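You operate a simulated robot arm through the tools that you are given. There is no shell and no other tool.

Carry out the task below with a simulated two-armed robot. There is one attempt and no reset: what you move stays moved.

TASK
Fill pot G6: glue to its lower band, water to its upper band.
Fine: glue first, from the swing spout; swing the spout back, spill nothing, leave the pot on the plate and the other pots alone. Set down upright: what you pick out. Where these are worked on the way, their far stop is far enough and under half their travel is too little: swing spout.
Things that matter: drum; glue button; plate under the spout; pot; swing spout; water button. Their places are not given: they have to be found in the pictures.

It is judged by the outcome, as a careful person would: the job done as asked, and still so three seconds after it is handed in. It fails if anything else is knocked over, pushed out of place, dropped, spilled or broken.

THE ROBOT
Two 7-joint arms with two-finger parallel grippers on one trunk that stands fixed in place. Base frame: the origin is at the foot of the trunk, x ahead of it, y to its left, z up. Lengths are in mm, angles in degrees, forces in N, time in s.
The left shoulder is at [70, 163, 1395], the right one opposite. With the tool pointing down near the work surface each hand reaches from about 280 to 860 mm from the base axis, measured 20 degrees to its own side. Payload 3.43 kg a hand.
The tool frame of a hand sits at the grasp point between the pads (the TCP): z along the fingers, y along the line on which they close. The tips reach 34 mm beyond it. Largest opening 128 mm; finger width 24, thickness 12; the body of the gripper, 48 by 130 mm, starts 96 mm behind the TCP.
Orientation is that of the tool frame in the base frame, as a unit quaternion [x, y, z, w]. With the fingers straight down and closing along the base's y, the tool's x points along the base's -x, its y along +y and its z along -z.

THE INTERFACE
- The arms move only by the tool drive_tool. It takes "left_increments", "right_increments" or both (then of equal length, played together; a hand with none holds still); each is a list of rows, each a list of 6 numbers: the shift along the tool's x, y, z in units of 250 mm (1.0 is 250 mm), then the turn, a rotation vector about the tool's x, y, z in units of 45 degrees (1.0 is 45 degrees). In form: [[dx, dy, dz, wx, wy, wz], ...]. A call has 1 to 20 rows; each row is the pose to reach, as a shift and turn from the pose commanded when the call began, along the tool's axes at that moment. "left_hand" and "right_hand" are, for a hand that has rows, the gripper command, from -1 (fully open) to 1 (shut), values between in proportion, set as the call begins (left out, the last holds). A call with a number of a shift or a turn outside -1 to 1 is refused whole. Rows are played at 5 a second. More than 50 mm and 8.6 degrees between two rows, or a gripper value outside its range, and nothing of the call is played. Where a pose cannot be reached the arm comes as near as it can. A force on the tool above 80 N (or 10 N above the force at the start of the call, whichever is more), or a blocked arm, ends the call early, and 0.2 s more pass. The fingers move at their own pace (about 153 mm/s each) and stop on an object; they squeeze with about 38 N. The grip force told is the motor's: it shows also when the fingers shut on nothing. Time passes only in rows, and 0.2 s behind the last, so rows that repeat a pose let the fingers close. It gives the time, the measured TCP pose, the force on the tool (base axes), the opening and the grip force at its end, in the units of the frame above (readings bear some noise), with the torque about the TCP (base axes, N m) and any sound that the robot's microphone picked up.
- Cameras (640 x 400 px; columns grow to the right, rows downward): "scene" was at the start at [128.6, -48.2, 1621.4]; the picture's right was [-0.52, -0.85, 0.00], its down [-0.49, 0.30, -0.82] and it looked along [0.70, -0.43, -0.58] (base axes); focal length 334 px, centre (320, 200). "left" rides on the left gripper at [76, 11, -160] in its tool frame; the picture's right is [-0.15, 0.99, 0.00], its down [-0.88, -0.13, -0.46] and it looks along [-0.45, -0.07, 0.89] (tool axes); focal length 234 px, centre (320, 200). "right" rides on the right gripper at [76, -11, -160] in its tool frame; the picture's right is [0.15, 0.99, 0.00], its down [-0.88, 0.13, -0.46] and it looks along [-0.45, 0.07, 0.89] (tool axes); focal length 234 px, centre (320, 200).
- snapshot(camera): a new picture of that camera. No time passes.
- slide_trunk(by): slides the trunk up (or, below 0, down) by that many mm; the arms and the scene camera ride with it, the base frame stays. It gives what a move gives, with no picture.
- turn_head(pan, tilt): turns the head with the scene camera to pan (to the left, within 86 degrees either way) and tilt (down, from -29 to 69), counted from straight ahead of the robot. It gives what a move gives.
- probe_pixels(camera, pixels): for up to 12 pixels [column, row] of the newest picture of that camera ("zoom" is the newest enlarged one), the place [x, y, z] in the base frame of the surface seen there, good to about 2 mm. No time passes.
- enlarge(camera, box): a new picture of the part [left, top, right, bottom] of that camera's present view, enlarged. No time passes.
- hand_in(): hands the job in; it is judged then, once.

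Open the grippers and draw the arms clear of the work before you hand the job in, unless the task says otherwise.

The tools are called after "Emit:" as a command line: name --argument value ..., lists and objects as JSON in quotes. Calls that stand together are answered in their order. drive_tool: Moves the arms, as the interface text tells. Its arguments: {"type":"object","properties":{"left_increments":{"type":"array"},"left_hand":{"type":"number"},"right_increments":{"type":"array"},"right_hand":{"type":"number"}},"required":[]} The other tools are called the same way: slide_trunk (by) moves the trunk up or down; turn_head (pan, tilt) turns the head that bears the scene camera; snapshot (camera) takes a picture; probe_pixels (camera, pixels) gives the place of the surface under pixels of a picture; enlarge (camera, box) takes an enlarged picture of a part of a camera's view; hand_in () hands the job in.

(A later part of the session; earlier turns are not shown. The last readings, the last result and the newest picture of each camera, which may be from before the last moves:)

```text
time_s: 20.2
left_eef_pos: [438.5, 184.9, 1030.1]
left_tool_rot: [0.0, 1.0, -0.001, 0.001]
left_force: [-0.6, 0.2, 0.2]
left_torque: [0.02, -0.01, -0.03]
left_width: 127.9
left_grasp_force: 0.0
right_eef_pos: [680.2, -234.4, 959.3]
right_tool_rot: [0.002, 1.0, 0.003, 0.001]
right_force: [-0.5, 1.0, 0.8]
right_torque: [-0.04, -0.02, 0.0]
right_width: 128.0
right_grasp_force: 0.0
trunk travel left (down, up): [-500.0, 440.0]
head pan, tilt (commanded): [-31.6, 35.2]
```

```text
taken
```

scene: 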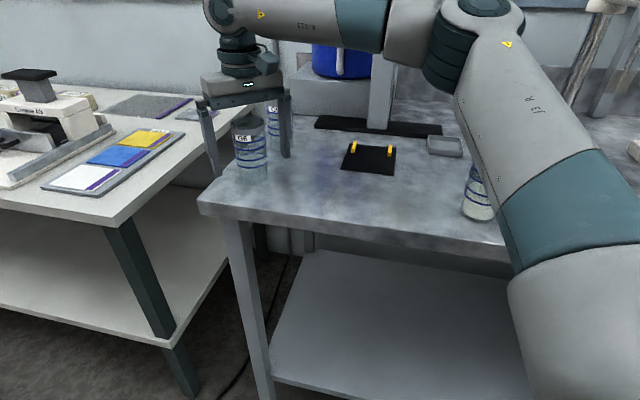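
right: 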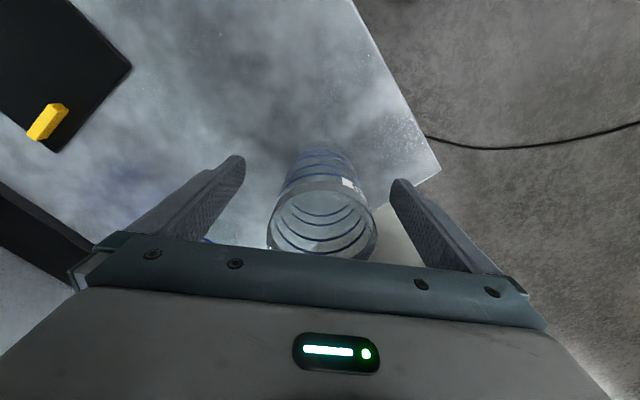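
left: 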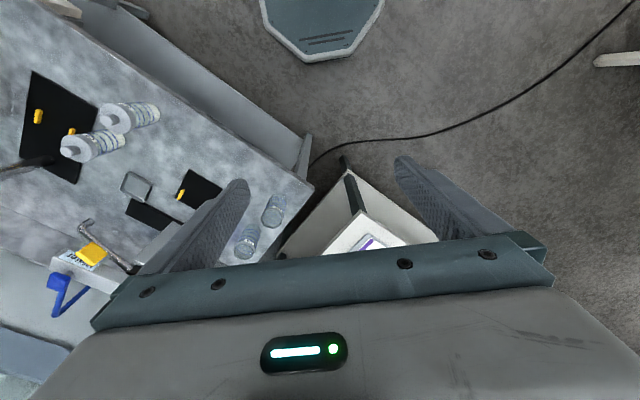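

The pot is centred between the pads at (323,215) in the right view. I close the fingers on it.

Emit:
drive_tool --right_increments '[[0, 0, 0, 0, 0, 0], [0, 0, 0, 0, 0, 0], [0, 0, 0, 0, 0, 0], [0, 0, 0, 0, 0, 0]]' --right_hand 0.5

Emit:
snapshot --camera "right"

```text
time_s: 21.2
left_eef_pos: [438.8, 186.4, 1029.9]
left_tool_rot: [-0.002, 1.0, 0.0, 0.001]
left_force: [0.4, -0.2, -0.7]
left_torque: [0.01, -0.02, -0.01]
left_width: 127.9
left_grasp_force: 0.0
right_eef_pos: [678.8, -233.9, 958.8]
right_tool_rot: [0.002, 1.0, 0.003, 0.0]
right_force: [0.1, 0.6, 0.0]
right_torque: [-0.04, 0.01, 0.01]
right_width: 59.1
right_grasp_force: 38.2
trunk travel left (down, up): [-500.0, 440.0]
head pan, tilt (commanded): [-31.6, 35.2]
```

```text
taken
```

right: 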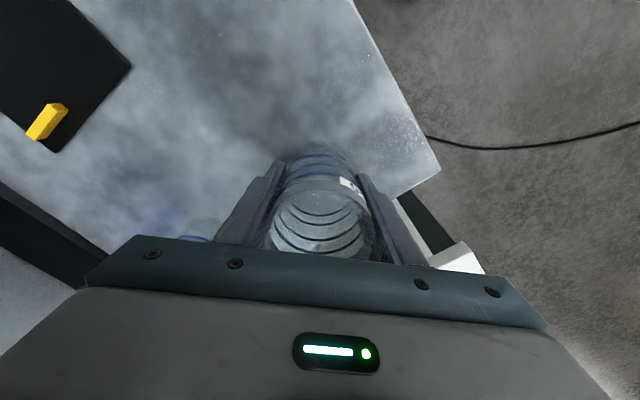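

Gripped at width 59 mm with 38 N. I lift 55 mm straight up and check the pot comes along.

Emit:
drive_tool --right_increments '[[0, 0, -0.04, 0, 0, 0], [0, 0, -0.1, 0, 0, 0], [0, 0, -0.16, 0, 0, 0], [0, 0, -0.22, 0, 0, 0], [0, 0, -0.22, 0, 0, 0]]'

Emit:
snapshot --camera "scene"

```text
time_s: 22.4
left_eef_pos: [439.5, 186.1, 1029.5]
left_tool_rot: [-0.001, 1.0, -0.001, 0.0]
left_force: [0.5, -0.8, 0.5]
left_torque: [0.01, 0.04, 0.02]
left_width: 127.9
left_grasp_force: 0.1
right_eef_pos: [673.7, -241.1, 1010.2]
right_tool_rot: [0.002, 1.0, 0.003, 0.001]
right_force: [-0.2, 0.2, -0.5]
right_torque: [0.01, 0.0, -0.01]
right_width: 58.9
right_grasp_force: 37.6
right hand out of reach, approached as far as the arm can: row 3, 4, 5
trunk travel left (down, up): [-500.0, 440.0]
head pan, tilt (commanded): [-31.6, 35.2]
```

```text
taken
```

scene: 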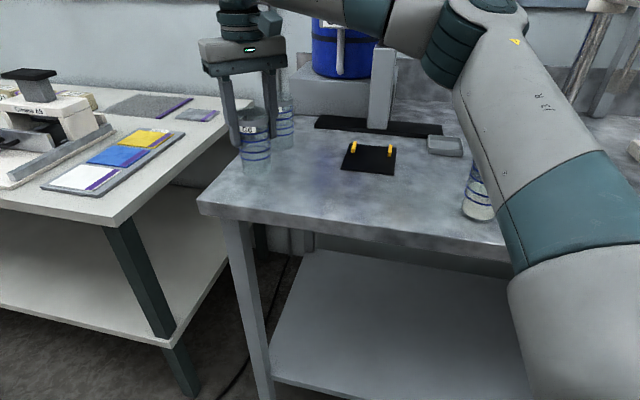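

The hand rose ~51 mm to z=1010; I enlarge to verify the pot is lifted with it.

Emit:
enlarge --camera "scene" --box '[195, 30, 335, 200]'

Emit:
snapshot --camera "right"

```text
2.35 times, centred on (265, 115) of scene
```

zoom: 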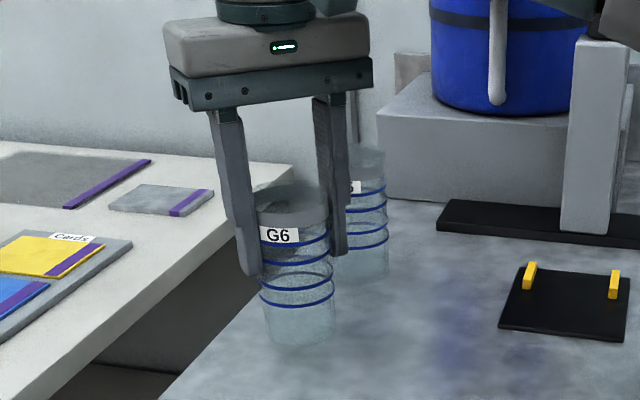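

```text
taken
```

right: 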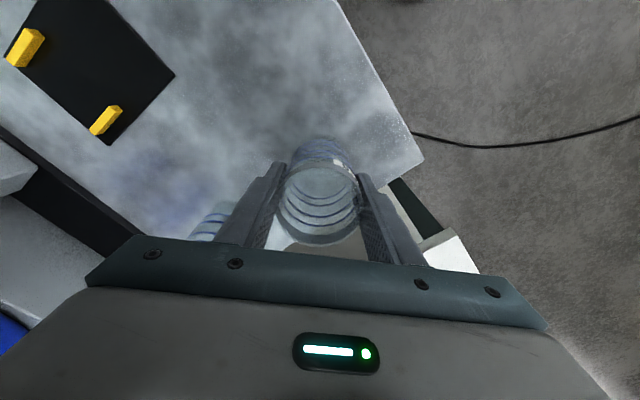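

The pot seems to sit lower in the fingers than before; I check the rim height and the pot bottom by enlarging and probing.

Emit:
enlarge --camera "scene" --box '[225, 100, 295, 190]'

Emit:
probe_pixels --camera "zoom" --pixels '[[250, 130], [300, 120], [250, 160], [230, 200], [260, 270], [300, 270], [280, 330], [300, 350], [300, 380], [150, 250], [165, 230], [390, 200]]'

Emit:
enlarge --camera "right" --box '[250, 130, 400, 270]'

```text
4.44 times, centred on (260, 145) of scene
```

zoom: 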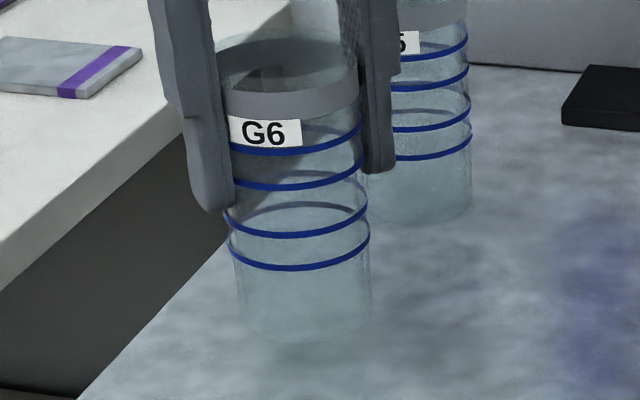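

```text
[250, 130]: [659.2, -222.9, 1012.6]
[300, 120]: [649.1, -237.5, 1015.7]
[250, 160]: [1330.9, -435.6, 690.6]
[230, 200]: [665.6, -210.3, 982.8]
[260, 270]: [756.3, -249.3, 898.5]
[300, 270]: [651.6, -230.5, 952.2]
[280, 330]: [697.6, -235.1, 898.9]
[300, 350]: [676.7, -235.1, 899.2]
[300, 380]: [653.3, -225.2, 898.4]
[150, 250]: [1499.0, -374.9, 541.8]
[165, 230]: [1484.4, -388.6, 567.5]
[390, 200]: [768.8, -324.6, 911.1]
```

```text
2.86 times, centred on (325, 200) of right
```

zoom: 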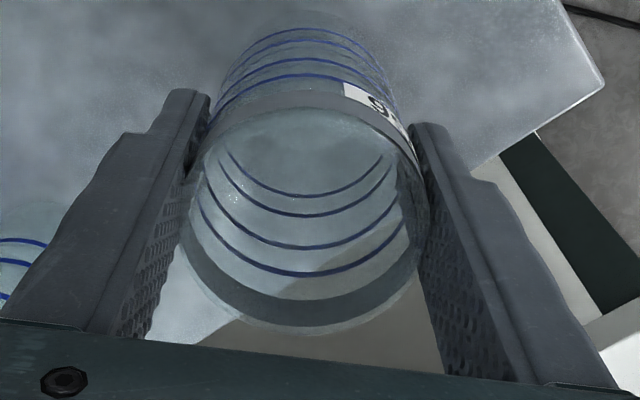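

The lowest line is now at z≈952 versus ≈940 before, so the pot rose only ~12 mm while the hand rose 51: it slipped. I hold still briefly and look whether it is still sliding.

Emit:
drive_tool --right_increments '[[0, 0, 0, 0, 0, 0], [0, 0, 0, 0, 0, 0]]' --right_hand 1

Emit:
enlarge --camera "scene" --box '[225, 100, 295, 190]'

Emit:
probe_pixels --camera "zoom" --pixels '[[250, 130], [300, 120], [300, 268], [290, 237], [290, 185], [290, 90], [290, 100], [270, 45], [300, 40], [295, 150], [280, 340], [215, 200]]'

```text
time_s: 23.0
left_eef_pos: [440.1, 185.8, 1030.1]
left_tool_rot: [-0.001, 1.0, -0.001, 0.001]
left_force: [0.6, 0.8, 0.1]
left_torque: [-0.02, 0.01, 0.0]
left_width: 127.6
left_grasp_force: 0.0
right_eef_pos: [675.3, -241.1, 1011.1]
right_tool_rot: [0.002, 1.0, 0.003, 0.002]
right_force: [0.5, -1.0, -2.2]
right_torque: [-0.02, 0.02, 0.01]
right_width: 58.8
right_grasp_force: 37.4
trunk travel left (down, up): [-500.0, 440.0]
head pan, tilt (commanded): [-31.6, 35.2]
```

```text
4.44 times, centred on (260, 145) of scene
```

zoom: 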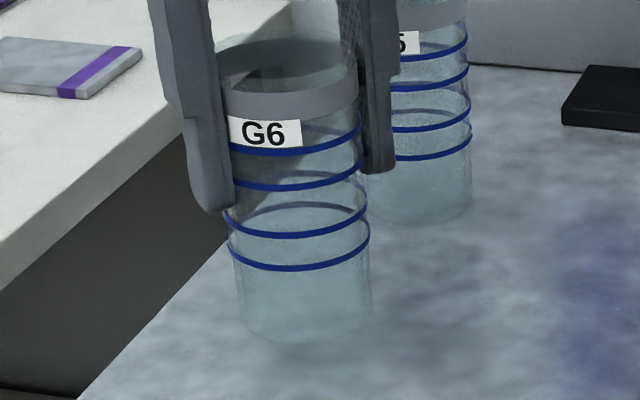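

```text
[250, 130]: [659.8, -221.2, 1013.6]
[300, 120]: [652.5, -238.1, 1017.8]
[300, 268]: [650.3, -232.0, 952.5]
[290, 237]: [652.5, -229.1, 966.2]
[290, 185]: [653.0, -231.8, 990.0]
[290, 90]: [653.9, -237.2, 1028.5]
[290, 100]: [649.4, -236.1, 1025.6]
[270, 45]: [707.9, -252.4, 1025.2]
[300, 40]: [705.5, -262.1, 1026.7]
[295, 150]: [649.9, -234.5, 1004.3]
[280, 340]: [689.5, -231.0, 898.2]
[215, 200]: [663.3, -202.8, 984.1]
```

The pot's not sliding further now; it's held near its top (rim ≈25 mm above the TCP). I test with a small slow 10 mm trunk rise and compare the pot's place in the gripper view.

Emit:
enlarge --camera "right" --box '[250, 130, 400, 270]'

Emit:
slide_trunk --by 10

Emit:
enlarge --camera "right" --box '[250, 130, 400, 270]'

Emit:
enlarge --camera "scene" --box '[225, 100, 295, 190]'

```text
2.86 times, centred on (325, 200) of right
```

zoom: 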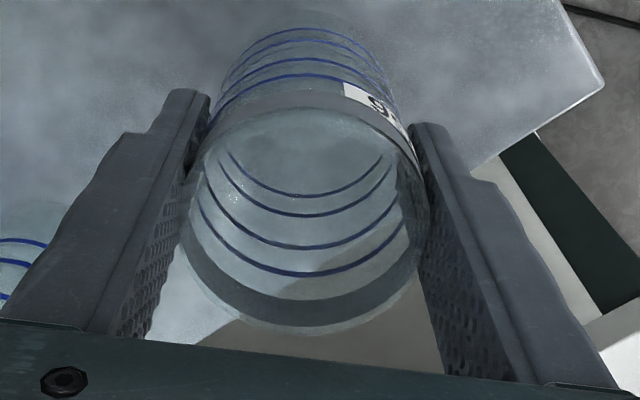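

```text
time_s: 23.6
left_eef_pos: [438.7, 186.8, 1040.2]
left_tool_rot: [-0.001, 1.0, -0.001, 0.0]
left_force: [0.5, -0.2, -0.4]
left_torque: [0.01, 0.03, 0.0]
left_width: 128.1
left_grasp_force: 0.0
right_eef_pos: [674.3, -240.8, 1020.3]
right_tool_rot: [0.002, 1.0, 0.003, 0.002]
right_force: [0.3, 0.0, -1.1]
right_torque: [0.02, 0.01, 0.0]
right_width: 58.7
right_grasp_force: 38.7
trunk travel left (down, up): [-510.0, 430.0]
head pan, tilt (commanded): [-31.6, 35.2]
```

```text
2.86 times, centred on (325, 200) of right
```

zoom: 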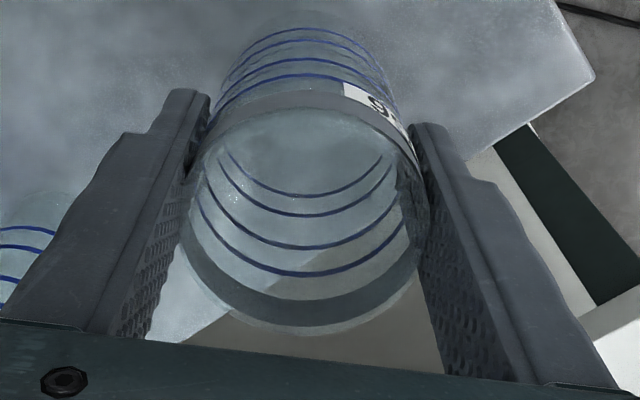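

```text
4.44 times, centred on (260, 145) of scene
```

zoom: 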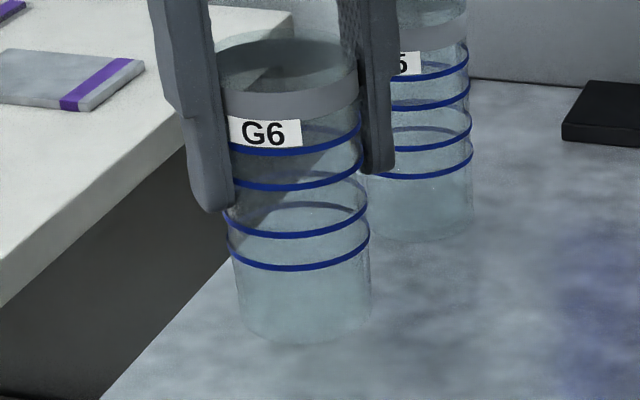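

The pot rides along without slip now, held firmly with the rim ~25 mm above the TCP. I raise 20 mm more for clearance, then carry it towards the plate at (618,-479) in small steps.

Emit:
slide_trunk --by 25

Emit:
drive_tool --right_increments '[[0.011, -0.04, 0, 0, 0, 0], [0.028, -0.119, 0, 0, 0, 0], [0.047, -0.198, 0, 0, 0, 0], [0.065, -0.278, 0, 0, 0, 0], [0.084, -0.357, 0, 0, 0, 0], [0.103, -0.436, 0, 0, 0, 0], [0.121, -0.516, 0, 0, 0, 0], [0.14, -0.595, 0, 0, 0, 0], [0.159, -0.674, 0, 0, 0, 0], [0.177, -0.754, 0, 0, 0, 0], [0.196, -0.833, 0, 0, 0, 0], [0.215, -0.912, 0, 0, 0, 0], [0.224, -0.952, 0, 0, 0, 0], [0.224, -0.952, 0, 0, 0, 0]]'

Emit:
snapshot --camera "scene"

Emit:
snapshot --camera "right"

```text
time_s: 24.3
left_eef_pos: [438.8, 186.0, 1064.0]
left_tool_rot: [0.0, 1.0, -0.001, -0.001]
left_force: [0.4, 0.7, 0.2]
left_torque: [0.0, -0.02, 0.02]
left_width: 127.8
left_grasp_force: 0.0
right_eef_pos: [673.7, -241.3, 1045.3]
right_tool_rot: [0.003, 1.0, 0.002, 0.001]
right_force: [0.1, -0.3, -0.8]
right_torque: [-0.02, 0.01, -0.01]
right_width: 58.8
right_grasp_force: 37.9
trunk travel left (down, up): [-535.0, 405.0]
head pan, tilt (commanded): [-31.6, 35.2]
```

```text
time_s: 27.3
left_eef_pos: [438.7, 184.4, 1064.3]
left_tool_rot: [-0.001, 1.0, -0.001, 0.0]
left_force: [0.4, 1.5, -0.6]
left_torque: [-0.01, 0.02, 0.01]
left_width: 127.7
left_grasp_force: 0.0
right_eef_pos: [618.8, -479.0, 1043.3]
right_tool_rot: [0.001, 1.0, 0.003, 0.002]
right_force: [-0.9, 0.7, -1.7]
right_torque: [0.0, 0.02, -0.01]
right_width: 58.7
right_grasp_force: 38.0
trunk travel left (down, up): [-535.0, 405.0]
head pan, tilt (commanded): [-31.6, 35.2]
```

```text
taken
```

scene: 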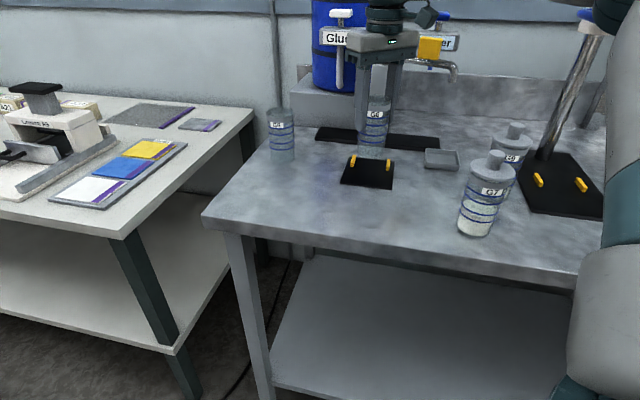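

```text
taken
```

right: 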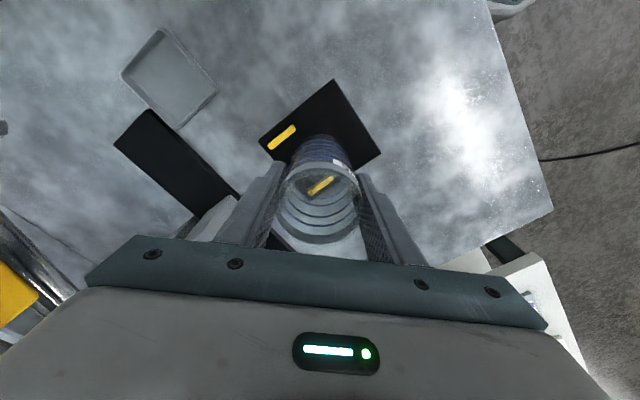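

The hand is at (619,-479,1043) holding G6 above the plate. I enlarge to verify the alignment with the guides before lowering.

Emit:
enlarge --camera "scene" --box '[325, 70, 425, 200]'

Emit:
probe_pixels --camera "zoom" --pixels '[[330, 145], [320, 250], [325, 225], [330, 190], [320, 165], [340, 135], [300, 140], [360, 150], [270, 270], [385, 285], [250, 330], [370, 350]]'

Emit:
enlarge --camera "right" --box '[240, 70, 400, 260]'

```text
3.08 times, centred on (375, 135) of scene
```

zoom: 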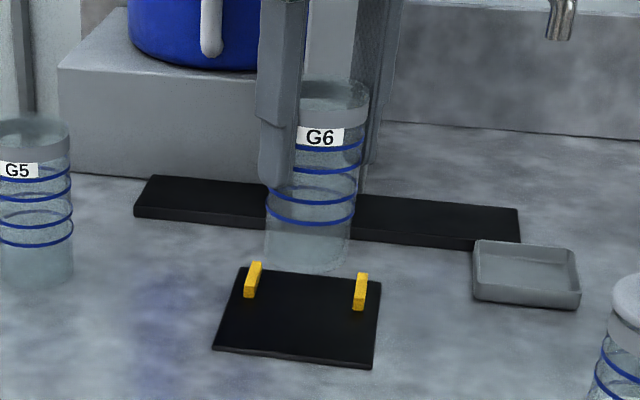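

```text
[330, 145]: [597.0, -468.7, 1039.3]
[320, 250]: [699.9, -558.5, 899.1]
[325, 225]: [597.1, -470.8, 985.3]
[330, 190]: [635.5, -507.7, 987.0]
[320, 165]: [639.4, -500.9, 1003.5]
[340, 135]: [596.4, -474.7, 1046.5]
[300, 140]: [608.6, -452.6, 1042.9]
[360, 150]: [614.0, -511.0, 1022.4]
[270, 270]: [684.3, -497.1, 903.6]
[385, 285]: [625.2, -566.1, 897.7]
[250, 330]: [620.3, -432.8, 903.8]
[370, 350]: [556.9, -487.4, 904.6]
```

```text
2.11 times, centred on (320, 165) of right
```

zoom: 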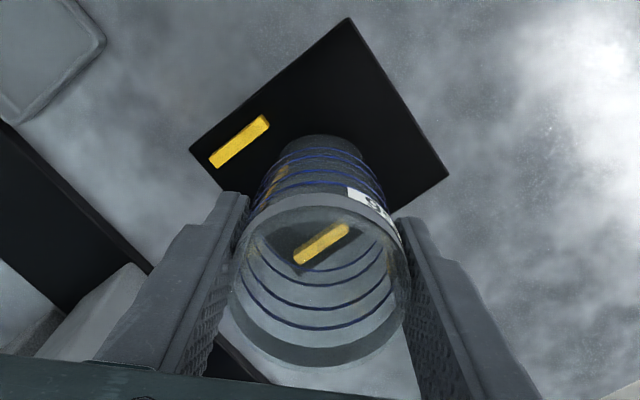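

The pot's axis is ≈(623,-481), bottom at z≈947, well aligned between the guides. I lower the trunk by 38 mm, leaving ~5 mm above the plate, and check.

Emit:
slide_trunk --by -38

Emit:
enlarge --camera "scene" --box '[325, 60, 425, 190]'

Emit:
enlarge --camera "right" --box '[240, 70, 400, 260]'

```text
time_s: 28.1
left_eef_pos: [438.1, 185.8, 1026.4]
left_tool_rot: [-0.001, 1.0, -0.001, -0.001]
left_force: [-0.2, 0.3, 0.0]
left_torque: [0.0, -0.01, 0.01]
left_width: 128.3
left_grasp_force: 0.0
right_eef_pos: [617.6, -479.4, 1005.8]
right_tool_rot: [0.001, 1.0, 0.002, 0.001]
right_force: [0.5, 0.7, -1.5]
right_torque: [-0.02, 0.03, 0.02]
right_width: 58.7
right_grasp_force: 37.8
trunk travel left (down, up): [-497.0, 443.0]
head pan, tilt (commanded): [-31.6, 35.2]
```

```text
3.08 times, centred on (375, 125) of scene
```

zoom: 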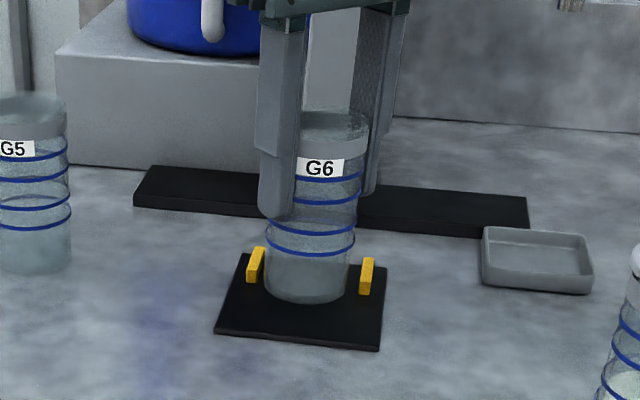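

```text
2.11 times, centred on (320, 165) of right
```

zoom: 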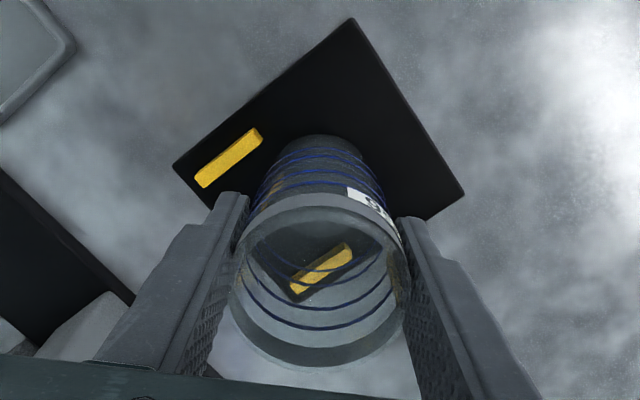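

The pot stands between the guides about 5 mm above the plate. I lower in small steps watching the vertical force.

Emit:
drive_tool --right_increments '[[0, 0, 0.006, 0, 0, 0], [0, 0, 0.012, 0, 0, 0], [0, 0, 0.012, 0, 0, 0]]'

Emit:
probe_pixels --camera "scene" --pixels '[[372, 142]]'

```text
time_s: 28.9
left_eef_pos: [438.4, 185.1, 1027.3]
left_tool_rot: [-0.001, 1.0, -0.001, 0.0]
left_force: [0.3, 0.4, -0.6]
left_torque: [0.0, 0.03, 0.04]
left_width: 127.8
left_grasp_force: 0.0
right_eef_pos: [617.6, -479.4, 1003.8]
right_tool_rot: [0.002, 1.0, 0.002, 0.002]
right_force: [0.3, 0.0, -1.2]
right_torque: [0.01, 0.0, 0.0]
right_width: 58.9
right_grasp_force: 38.4
trunk travel left (down, up): [-497.0, 443.0]
head pan, tilt (commanded): [-31.6, 35.2]
```

```text
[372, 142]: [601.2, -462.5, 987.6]
```

No contact yet (force z −1.2 N). I go down 2 mm more at a time.

Emit:
drive_tool --right_increments '[[0, 0, 0.004, 0, 0, 0], [0, 0, 0.008, 0, 0, 0], [0, 0, 0.008, 0, 0, 0]]'

Emit:
enlarge --camera "scene" --box '[345, 100, 405, 180]'

```text
time_s: 29.7
left_eef_pos: [439.3, 185.0, 1028.4]
left_tool_rot: [-0.002, 1.0, -0.002, 0.0]
left_force: [-0.2, 0.5, -0.9]
left_torque: [-0.02, 0.0, 0.0]
left_width: 127.6
left_grasp_force: 0.1
right_eef_pos: [618.3, -478.6, 1001.1]
right_tool_rot: [0.002, 1.0, 0.003, 0.002]
right_force: [0.1, 0.2, -0.4]
right_torque: [0.0, 0.0, 0.0]
right_width: 58.8
right_grasp_force: 38.3
trunk travel left (down, up): [-497.0, 443.0]
head pan, tilt (commanded): [-31.6, 35.2]
```

```text
5.00 times, centred on (375, 140) of scene
```

zoom: 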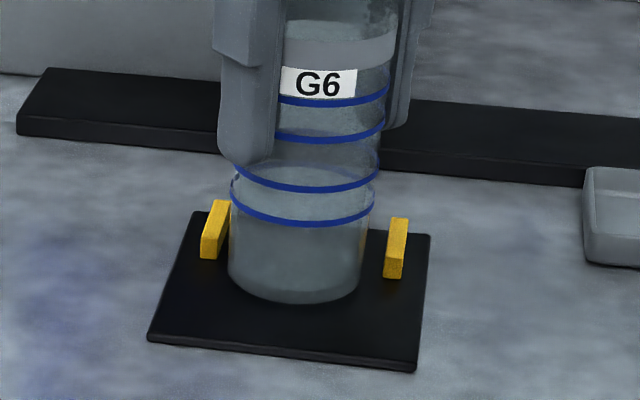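

Still no contact force (−0.4 N ≈ near zero). I probe the lowest line and go down another 2 mm.

Emit:
probe_pixels --camera "zoom" --pixels '[[290, 222], [300, 190], [300, 222], [295, 295], [290, 310], [310, 260]]'

Emit:
drive_tool --right_increments '[[0, 0, 0.004, 0, 0, 0], [0, 0, 0.008, 0, 0, 0], [0, 0, 0.008, 0, 0, 0]]'

```text
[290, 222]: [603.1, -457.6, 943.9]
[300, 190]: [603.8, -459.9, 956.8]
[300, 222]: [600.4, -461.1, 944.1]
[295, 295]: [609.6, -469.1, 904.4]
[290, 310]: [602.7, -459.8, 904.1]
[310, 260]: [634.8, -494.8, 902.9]
```

```text
time_s: 30.5
left_eef_pos: [437.7, 185.4, 1027.3]
left_tool_rot: [-0.001, 1.0, -0.001, 0.0]
left_force: [-0.5, -0.5, 0.1]
left_torque: [-0.03, 0.01, 0.01]
left_width: 128.0
left_grasp_force: 0.1
right_eef_pos: [617.9, -478.5, 1000.8]
right_tool_rot: [0.001, 1.0, 0.002, 0.004]
right_force: [1.5, -0.4, 2.4]
right_torque: [-0.16, -0.09, 0.02]
right_width: 58.7
right_grasp_force: 37.9
trunk travel left (down, up): [-497.0, 443.0]
head pan, tilt (commanded): [-31.6, 35.2]
```

Contact shows (force z +2.4 N, TCP stopped at 1000.8). I open the fingers to ~90 mm to release the pot on the plate.

Emit:
drive_tool --right_increments '[[0, 0, 0, 0, 0, 0], [0, 0, 0, 0, 0, 0], [0, 0, 0, 0, 0, 0]]' --right_hand -0.5

Emit:
enlarge --camera "scene" --box '[325, 70, 425, 190]'

```text
time_s: 31.3
left_eef_pos: [438.4, 185.6, 1026.0]
left_tool_rot: [0.0, 1.0, -0.001, 0.0]
left_force: [0.9, -0.5, 0.0]
left_torque: [-0.02, 0.01, -0.01]
left_width: 128.2
left_grasp_force: 0.1
right_eef_pos: [617.8, -479.4, 999.7]
right_tool_rot: [0.002, 1.0, 0.003, 0.002]
right_force: [-0.1, -0.9, -0.2]
right_torque: [-0.03, -0.01, 0.01]
right_width: 95.8
right_grasp_force: 0.1
trunk travel left (down, up): [-497.0, 443.0]
head pan, tilt (commanded): [-31.6, 35.2]
```

```text
3.33 times, centred on (375, 130) of scene
```

zoom: 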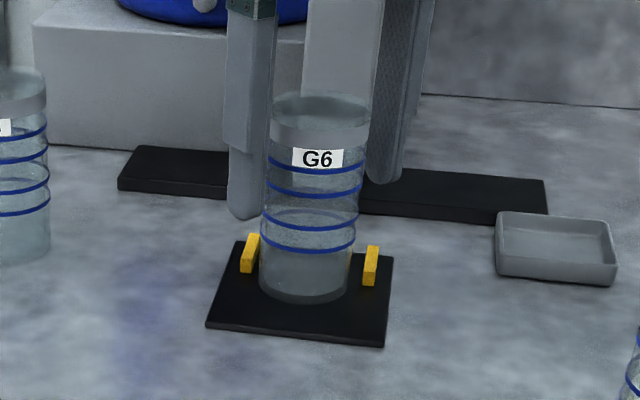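

G6 stands free on the plate between the guides. I raise the trunk 150 mm so the hand lifts straight off the pot and comes to spout height.

Emit:
slide_trunk --by 150

Emit:
snapshot --camera "scene"

```text
time_s: 33.1
left_eef_pos: [439.1, 186.0, 1176.3]
left_tool_rot: [-0.001, 1.0, -0.001, 0.001]
left_force: [-0.2, 0.3, -0.5]
left_torque: [0.0, -0.02, -0.01]
left_width: 128.2
left_grasp_force: 0.0
right_eef_pos: [617.9, -478.8, 1150.2]
right_tool_rot: [0.001, 1.0, 0.003, 0.001]
right_force: [-0.9, -0.5, -0.1]
right_torque: [-0.06, 0.0, 0.01]
right_width: 95.7
right_grasp_force: 0.1
trunk travel left (down, up): [-647.0, 293.0]
head pan, tilt (commanded): [-31.6, 35.2]
```

```text
taken
```

scene: 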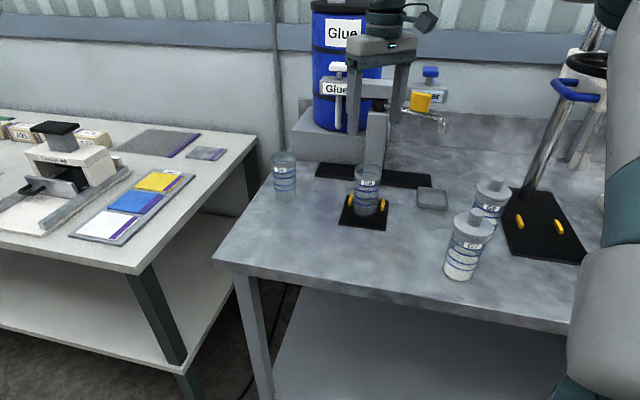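

G6 stands on the plate. I draw the hand back toward the robot, close the fingers, and turn 45° about the tool axis so that I can then tilt the fingers outward for the spout.

Emit:
drive_tool --right_increments '[[0.07, 0.03, -0.03, 0, 0, 0], [0.14, 0.06, -0.06, 0, 0, 0.16], [0.2, 0.1, -0.1, 0, 0, 0.32], [0.26, 0.14, -0.13, 0, 0, 0.48], [0.32, 0.18, -0.16, 0, 0, 0.64], [0.39, 0.24, -0.16, 0, 0, 0.82], [0.39, 0.24, -0.16, 0, 0, 1.0], [0.39, 0.24, -0.16, 0, 0, 1.0]]' --right_hand 1

Emit:
snapshot --camera "scene"

```text
time_s: 34.9
left_eef_pos: [437.2, 186.0, 1177.1]
left_tool_rot: [-0.001, 1.0, -0.001, 0.0]
left_force: [-0.2, -0.7, 0.2]
left_torque: [0.01, -0.02, 0.0]
left_width: 127.9
left_grasp_force: 0.1
right_eef_pos: [519.2, -420.3, 1191.6]
right_tool_rot: [0.385, 0.923, 0.004, 0.001]
right_force: [0.3, -0.3, -0.6]
right_torque: [0.01, -0.02, -0.01]
right_width: 0.1
right_grasp_force: 33.0
trunk travel left (down, up): [-647.0, 293.0]
head pan, tilt (commanded): [-31.6, 35.2]
```

```text
taken
```

scene: 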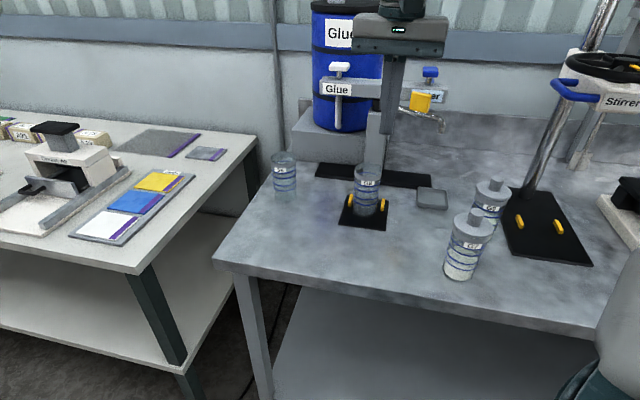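

Now I tilt the fingers outward by 45° about the tool's y axis, keeping the TCP in place.

Emit:
drive_tool --right_increments '[[0, 0, 0, 0, -0.16, 0], [0, 0, 0, 0, -0.32, 0], [0, 0, 0, 0, -0.48, 0], [0, 0, 0, 0, -0.64, 0], [0, 0, 0, 0, -0.8, 0], [0, 0, 0, 0, -0.9, 0], [0, 0, 0, 0, -0.9, 0]]'

Emit:
snapshot --camera "scene"

Emit:
snapshot --camera "right"

```text
time_s: 36.5
left_eef_pos: [438.0, 186.3, 1176.7]
left_tool_rot: [0.0, 1.0, -0.001, 0.0]
left_force: [-0.6, -0.5, -1.2]
left_torque: [0.02, 0.0, -0.02]
left_width: 128.0
left_grasp_force: 0.1
right_eef_pos: [520.4, -419.4, 1190.4]
right_tool_rot: [0.361, 0.866, -0.13, 0.321]
right_force: [-0.7, -0.2, 0.1]
right_torque: [0.0, -0.01, 0.02]
right_width: 0.0
right_grasp_force: 33.0
trunk travel left (down, up): [-647.0, 293.0]
head pan, tilt (commanded): [-31.6, 35.2]
```

```text
taken
```

scene: 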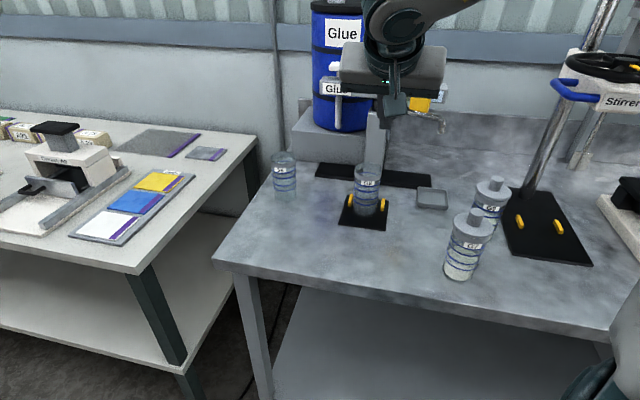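

```text
taken
```

right: 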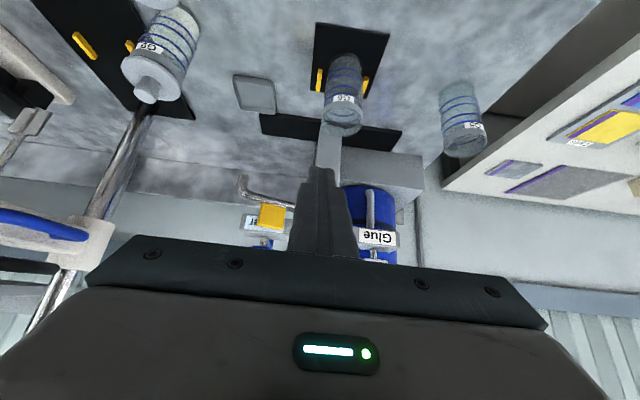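

The hand is tilted 40° outward; its camera shows the spout's yellow tab at (272,215). I enlarge both views of the spout end and probe the bar end and tube.

Emit:
enlarge --camera "scene" --box '[395, 60, 465, 140]'

Emit:
probe_pixels --camera "zoom" --pixels '[[180, 240], [270, 280], [320, 305], [295, 180], [330, 170], [345, 200], [330, 150], [240, 85], [265, 80], [220, 200], [180, 190], [325, 335]]'

Emit:
enlarge --camera "right" --box '[215, 160, 335, 260]'

Emit:
probe_pixels --camera "zoom" --pixels '[[135, 80], [150, 120], [200, 165], [260, 200], [340, 220], [260, 260], [150, 300], [200, 330], [250, 380], [280, 240], [220, 250], [130, 100]]'

```text
5.00 times, centred on (430, 100) of scene
```

zoom: 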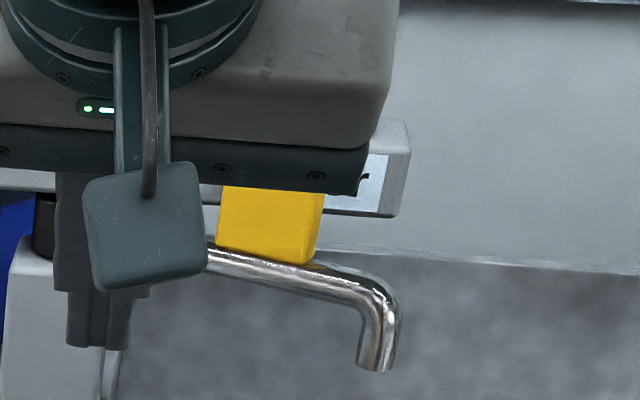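

```text
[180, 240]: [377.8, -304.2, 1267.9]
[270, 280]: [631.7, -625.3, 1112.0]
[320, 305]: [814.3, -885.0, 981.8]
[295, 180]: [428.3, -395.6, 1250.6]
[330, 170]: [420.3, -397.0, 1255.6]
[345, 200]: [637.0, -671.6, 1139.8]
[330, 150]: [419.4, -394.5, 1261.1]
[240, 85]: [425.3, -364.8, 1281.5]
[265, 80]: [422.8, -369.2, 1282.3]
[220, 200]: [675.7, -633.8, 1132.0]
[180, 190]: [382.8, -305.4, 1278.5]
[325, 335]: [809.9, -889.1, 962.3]
```

```text
4.00 times, centred on (275, 210) of right
```

zoom: 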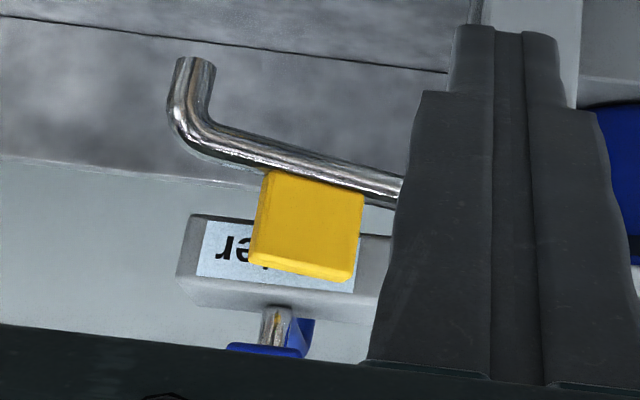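

```text
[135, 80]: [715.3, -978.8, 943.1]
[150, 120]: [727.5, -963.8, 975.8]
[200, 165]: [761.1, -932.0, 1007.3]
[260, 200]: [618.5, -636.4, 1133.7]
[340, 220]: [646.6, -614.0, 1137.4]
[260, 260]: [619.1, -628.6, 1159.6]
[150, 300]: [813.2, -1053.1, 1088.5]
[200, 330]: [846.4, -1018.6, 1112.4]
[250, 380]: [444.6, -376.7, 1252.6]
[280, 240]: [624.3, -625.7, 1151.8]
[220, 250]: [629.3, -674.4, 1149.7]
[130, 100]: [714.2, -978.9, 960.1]
```

The bar's front face is at u≈924 (u along (0.71,-0.71)), its end at v≈-35, and the tube centre height is ≈1113; there's a ~39 mm gap behind the spout end for the closed fingertips. I move to a pre-point above it, TCP ≈(559,-616,1205).

Emit:
drive_tool --right_increments '[[-0.0685, -0.0555, 0.0483, 0, 0, 0], [-0.137, -0.111, 0.0965, 0, 0, 0], [-0.2055, -0.1665, 0.1448, 0, 0, 0], [-0.274, -0.222, 0.193, 0, 0, 0], [-0.3425, -0.2775, 0.2413, 0, 0, 0], [-0.411, -0.333, 0.2895, 0, 0, 0], [-0.4795, -0.3885, 0.3378, 0, 0, 0], [-0.548, -0.444, 0.386, 0, 0, 0], [-0.548, -0.444, 0.386, 0, 0, 0]]'

Emit:
snapshot --camera "scene"

Emit:
snapshot --camera "right"

```text
time_s: 38.5
left_eef_pos: [438.9, 185.2, 1176.7]
left_tool_rot: [0.0, 1.0, 0.0, 0.0]
left_force: [-0.1, 0.7, 0.1]
left_torque: [0.01, 0.0, 0.01]
left_width: 127.7
left_grasp_force: 0.0
right_eef_pos: [558.7, -615.2, 1205.3]
right_tool_rot: [0.362, 0.866, -0.129, 0.32]
right_force: [-0.4, -0.1, 0.7]
right_torque: [0.0, 0.0, -0.03]
right_width: 0.1
right_grasp_force: 33.6
trunk travel left (down, up): [-647.0, 293.0]
head pan, tilt (commanded): [-31.6, 35.2]
```

```text
taken
```

scene: 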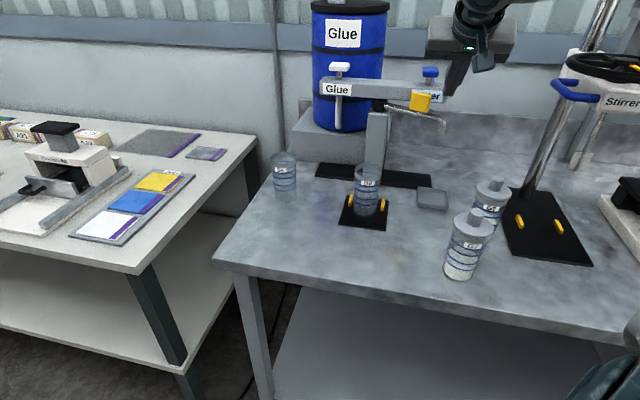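

```text
taken
```

right: 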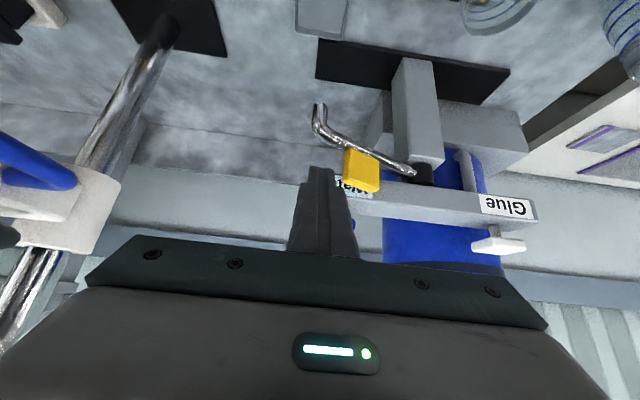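

The hand reached the pre-point; the right view shows the fingertips (318,175) beside the spout's bend (322,128). I enlarge to check the alignment.

Emit:
enlarge --camera "right" --box '[280, 80, 440, 240]'

Emit:
enlarge --camera "scene" --box '[380, 40, 480, 150]'

Emit:
probe_pixels --camera "zoom" --pixels '[[385, 280], [380, 310], [330, 260], [280, 235], [200, 230], [255, 215], [285, 200], [240, 140], [270, 195], [260, 180], [130, 190], [320, 255]]'

```text
2.50 times, centred on (360, 160) of right
```

zoom: 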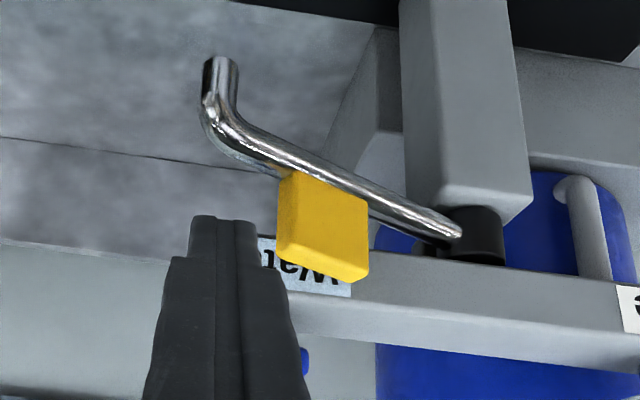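

```text
3.64 times, centred on (430, 95) of scene
```

zoom: 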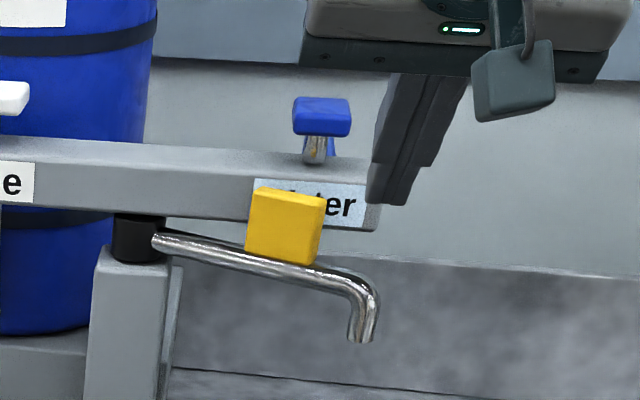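

```text
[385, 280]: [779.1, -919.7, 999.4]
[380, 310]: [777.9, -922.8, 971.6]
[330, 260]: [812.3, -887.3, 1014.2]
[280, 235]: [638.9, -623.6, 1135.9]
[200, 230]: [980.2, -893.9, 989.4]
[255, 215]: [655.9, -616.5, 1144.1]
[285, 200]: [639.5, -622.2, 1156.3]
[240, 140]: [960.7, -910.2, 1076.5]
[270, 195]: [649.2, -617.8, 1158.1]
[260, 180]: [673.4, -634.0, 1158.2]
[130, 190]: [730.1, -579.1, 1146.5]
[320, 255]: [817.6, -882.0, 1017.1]
```

Clear path: I advance 45 mm along the finger axis and check before going behind the tube.

Emit:
drive_tool --right_increments '[[0, 0, 0.06, 0, 0, 0], [0, 0, 0.12, 0, 0, 0], [0, 0, 0.18, 0, 0, 0], [0, 0, 0.18, 0, 0, 0]]'

Emit:
enlarge --camera "right" --box '[280, 80, 440, 240]'

Emit:
enlarge --camera "scene" --box '[380, 40, 480, 150]'

```text
time_s: 39.5
left_eef_pos: [438.1, 185.8, 1175.5]
left_tool_rot: [-0.001, 1.0, -0.001, 0.0]
left_force: [-0.6, 0.3, 0.1]
left_torque: [0.02, -0.01, -0.04]
left_width: 128.0
left_grasp_force: 0.0
right_eef_pos: [578.6, -636.3, 1169.3]
right_tool_rot: [0.362, 0.866, -0.13, 0.32]
right_force: [0.4, 0.4, 0.8]
right_torque: [-0.04, -0.01, -0.03]
right_width: 0.0
right_grasp_force: 33.3
trunk travel left (down, up): [-647.0, 293.0]
head pan, tilt (commanded): [-31.6, 35.2]
```

```text
2.50 times, centred on (360, 160) of right
```

zoom: 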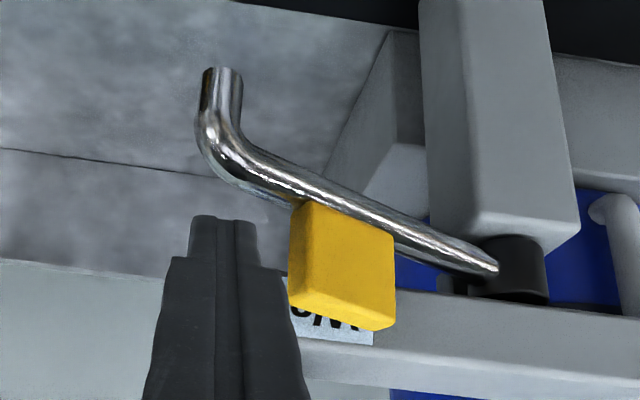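

```text
3.64 times, centred on (430, 95) of scene
```

zoom: 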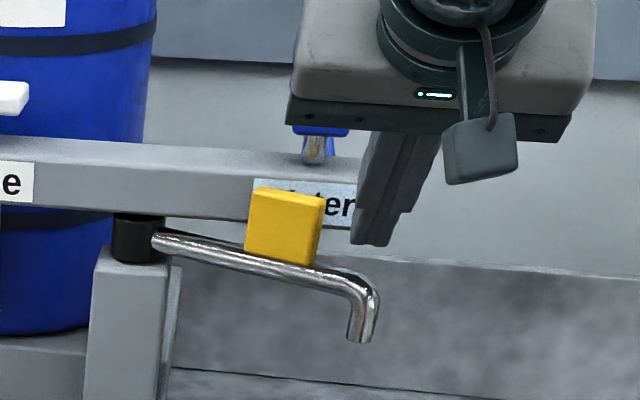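

The tip is passing above the tube's rear side cleanly. I go the remaining ~33 mm along the axis to bring the tip behind the tube.

Emit:
drive_tool --right_increments '[[0, 0, 0.045, 0, 0, 0], [0, 0, 0.09, 0, 0, 0], [0, 0, 0.132, 0, 0, 0], [0, 0, 0.132, 0, 0, 0]]'

Emit:
enlarge --camera "right" --box '[280, 80, 440, 240]'

Emit:
enlarge --camera "scene" --box '[380, 40, 480, 150]'

```text
time_s: 40.5
left_eef_pos: [437.6, 186.3, 1177.0]
left_tool_rot: [0.0, 1.0, -0.001, 0.0]
left_force: [0.4, 0.2, 1.2]
left_torque: [0.01, -0.01, 0.0]
left_width: 128.0
left_grasp_force: 0.1
right_eef_pos: [593.6, -651.1, 1143.2]
right_tool_rot: [0.362, 0.866, -0.13, 0.32]
right_force: [0.3, -0.4, 0.2]
right_torque: [-0.02, -0.01, 0.0]
right_width: 0.2
right_grasp_force: 32.6
trunk travel left (down, up): [-647.0, 293.0]
head pan, tilt (commanded): [-31.6, 35.2]
```

```text
2.50 times, centred on (360, 160) of right
```

zoom: 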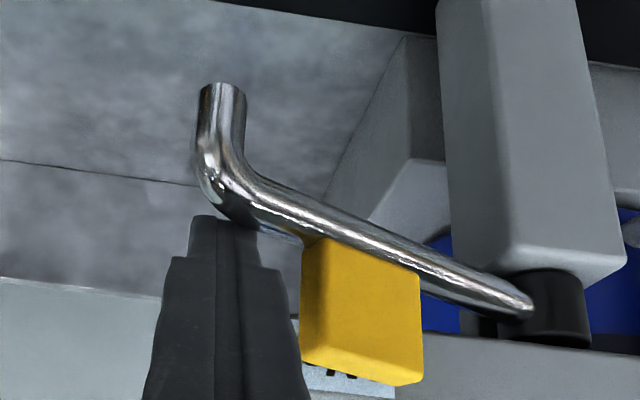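

```text
3.64 times, centred on (430, 95) of scene
```

zoom: 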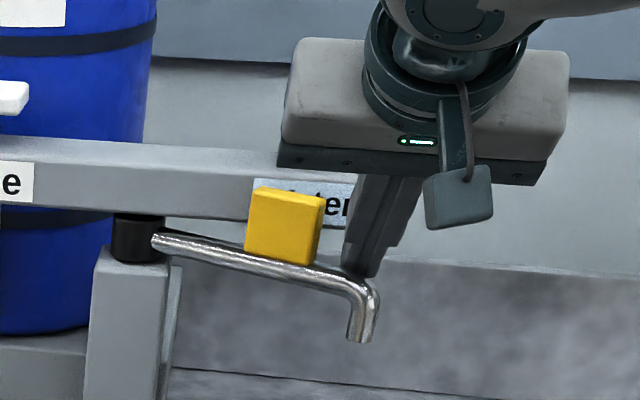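

The tip is just behind the tube as planned, no contact yet (forces <1 N). I advance 8 mm more and then begin pulling the spout along the first part of its arc.

Emit:
drive_tool --right_increments '[[0, 0, 0.016, 0, 0, 0], [0, 0, 0.032, 0, 0, 0], [0, 0, 0.032, 0, 0, 0]]'

Emit:
drive_tool --right_increments '[[0.024, 0.009, -0.02, 0, 0, 0], [0.0463, 0.0192, -0.0395, 0, 0, 0], [0.0813, 0.0384, -0.0694, 0, 0, 0], [0.0813, 0.0384, -0.0694, 0, 0, 0]]'

Emit:
enlarge --camera "right" --box '[280, 80, 440, 240]'

Emit:
enlarge --camera "scene" --box '[340, 40, 480, 210]'

```text
time_s: 41.3
left_eef_pos: [438.1, 185.4, 1176.9]
left_tool_rot: [0.0, 1.0, 0.0, 0.0]
left_force: [-0.4, -1.4, -0.6]
left_torque: [0.01, -0.04, 0.01]
left_width: 127.8
left_grasp_force: 0.1
right_eef_pos: [597.4, -653.8, 1139.0]
right_tool_rot: [0.361, 0.866, -0.13, 0.32]
right_force: [0.2, -0.3, -0.7]
right_torque: [0.03, 0.02, 0.0]
right_width: 0.1
right_grasp_force: 33.4
trunk travel left (down, up): [-647.0, 293.0]
head pan, tilt (commanded): [-31.6, 35.2]
```

```text
time_s: 42.3
left_eef_pos: [437.3, 185.3, 1176.6]
left_tool_rot: [-0.001, 1.0, 0.0, 0.0]
left_force: [0.4, -0.1, 0.2]
left_torque: [-0.02, -0.03, -0.01]
left_width: 128.0
left_grasp_force: 0.0
right_eef_pos: [587.3, -626.8, 1140.4]
right_tool_rot: [0.361, 0.866, -0.129, 0.32]
right_force: [0.4, -0.3, 0.1]
right_torque: [-0.01, -0.02, -0.01]
right_width: 0.0
right_grasp_force: 33.1
trunk travel left (down, up): [-647.0, 293.0]
head pan, tilt (commanded): [-31.6, 35.2]
```

```text
2.50 times, centred on (360, 160) of right
```

zoom: 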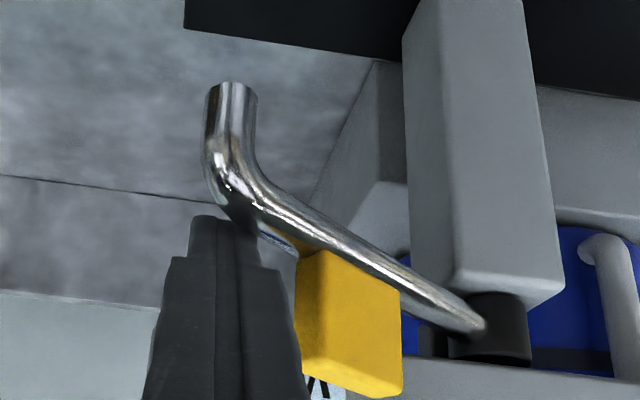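

```text
2.35 times, centred on (410, 125) of scene
```

zoom: 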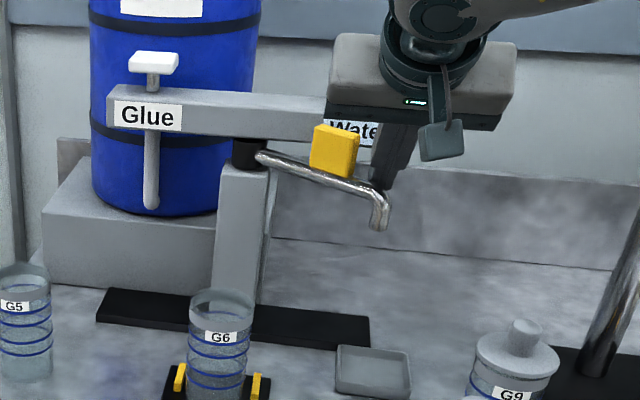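

The spout follows (its tip moved to (380,220) in the zoom) with almost no force. I continue along the arc to about α=25° before the stop.

Emit:
drive_tool --right_increments '[[0.0338, 0.0224, -0.0289, 0, 0, 0], [0.0661, 0.0496, -0.0564, 0, 0, 0], [0.0971, 0.0808, -0.0829, 0, 0, 0], [0.126, 0.116, -0.1076, 0, 0, 0], [0.1525, 0.1548, -0.1303, 0, 0, 0], [0.1762, 0.1968, -0.1505, 0, 0, 0], [0.1762, 0.1968, -0.1505, 0, 0, 0]]'

Emit:
enlarge --camera "right" --box '[240, 60, 440, 240]'

Emit:
enlarge --camera "scene" --box '[340, 40, 480, 210]'

```text
time_s: 43.9
left_eef_pos: [438.6, 185.7, 1177.0]
left_tool_rot: [0.0, 1.0, -0.001, 0.0]
left_force: [0.0, -0.5, -0.2]
left_torque: [-0.01, -0.02, -0.02]
left_width: 127.7
left_grasp_force: 0.0
right_eef_pos: [580.1, -554.3, 1141.6]
right_tool_rot: [0.361, 0.866, -0.129, 0.32]
right_force: [-0.1, 0.0, -1.0]
right_torque: [0.01, 0.0, -0.02]
right_width: 0.0
right_grasp_force: 32.6
trunk travel left (down, up): [-647.0, 293.0]
head pan, tilt (commanded): [-31.6, 35.2]
```

```text
2.22 times, centred on (340, 150) of right
```

zoom: 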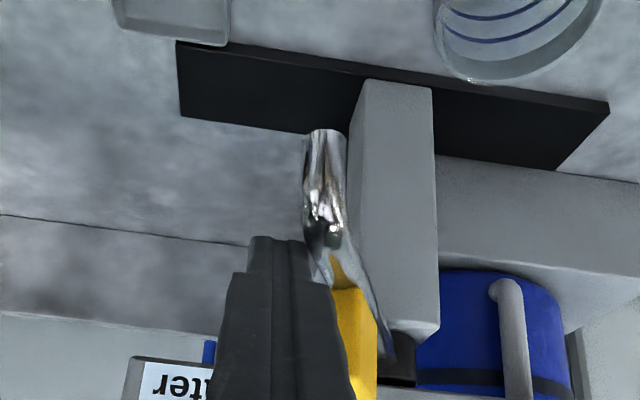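

```text
2.35 times, centred on (410, 125) of scene
```

zoom: 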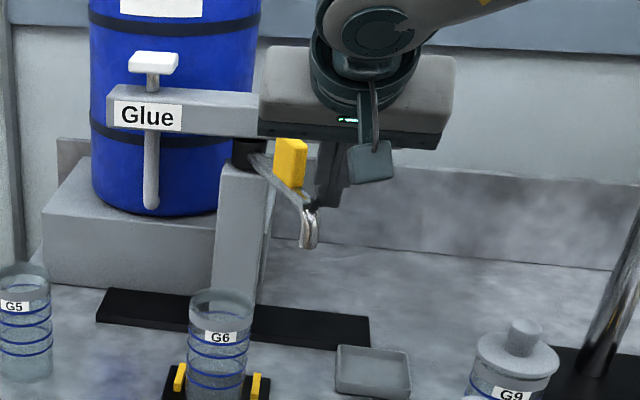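

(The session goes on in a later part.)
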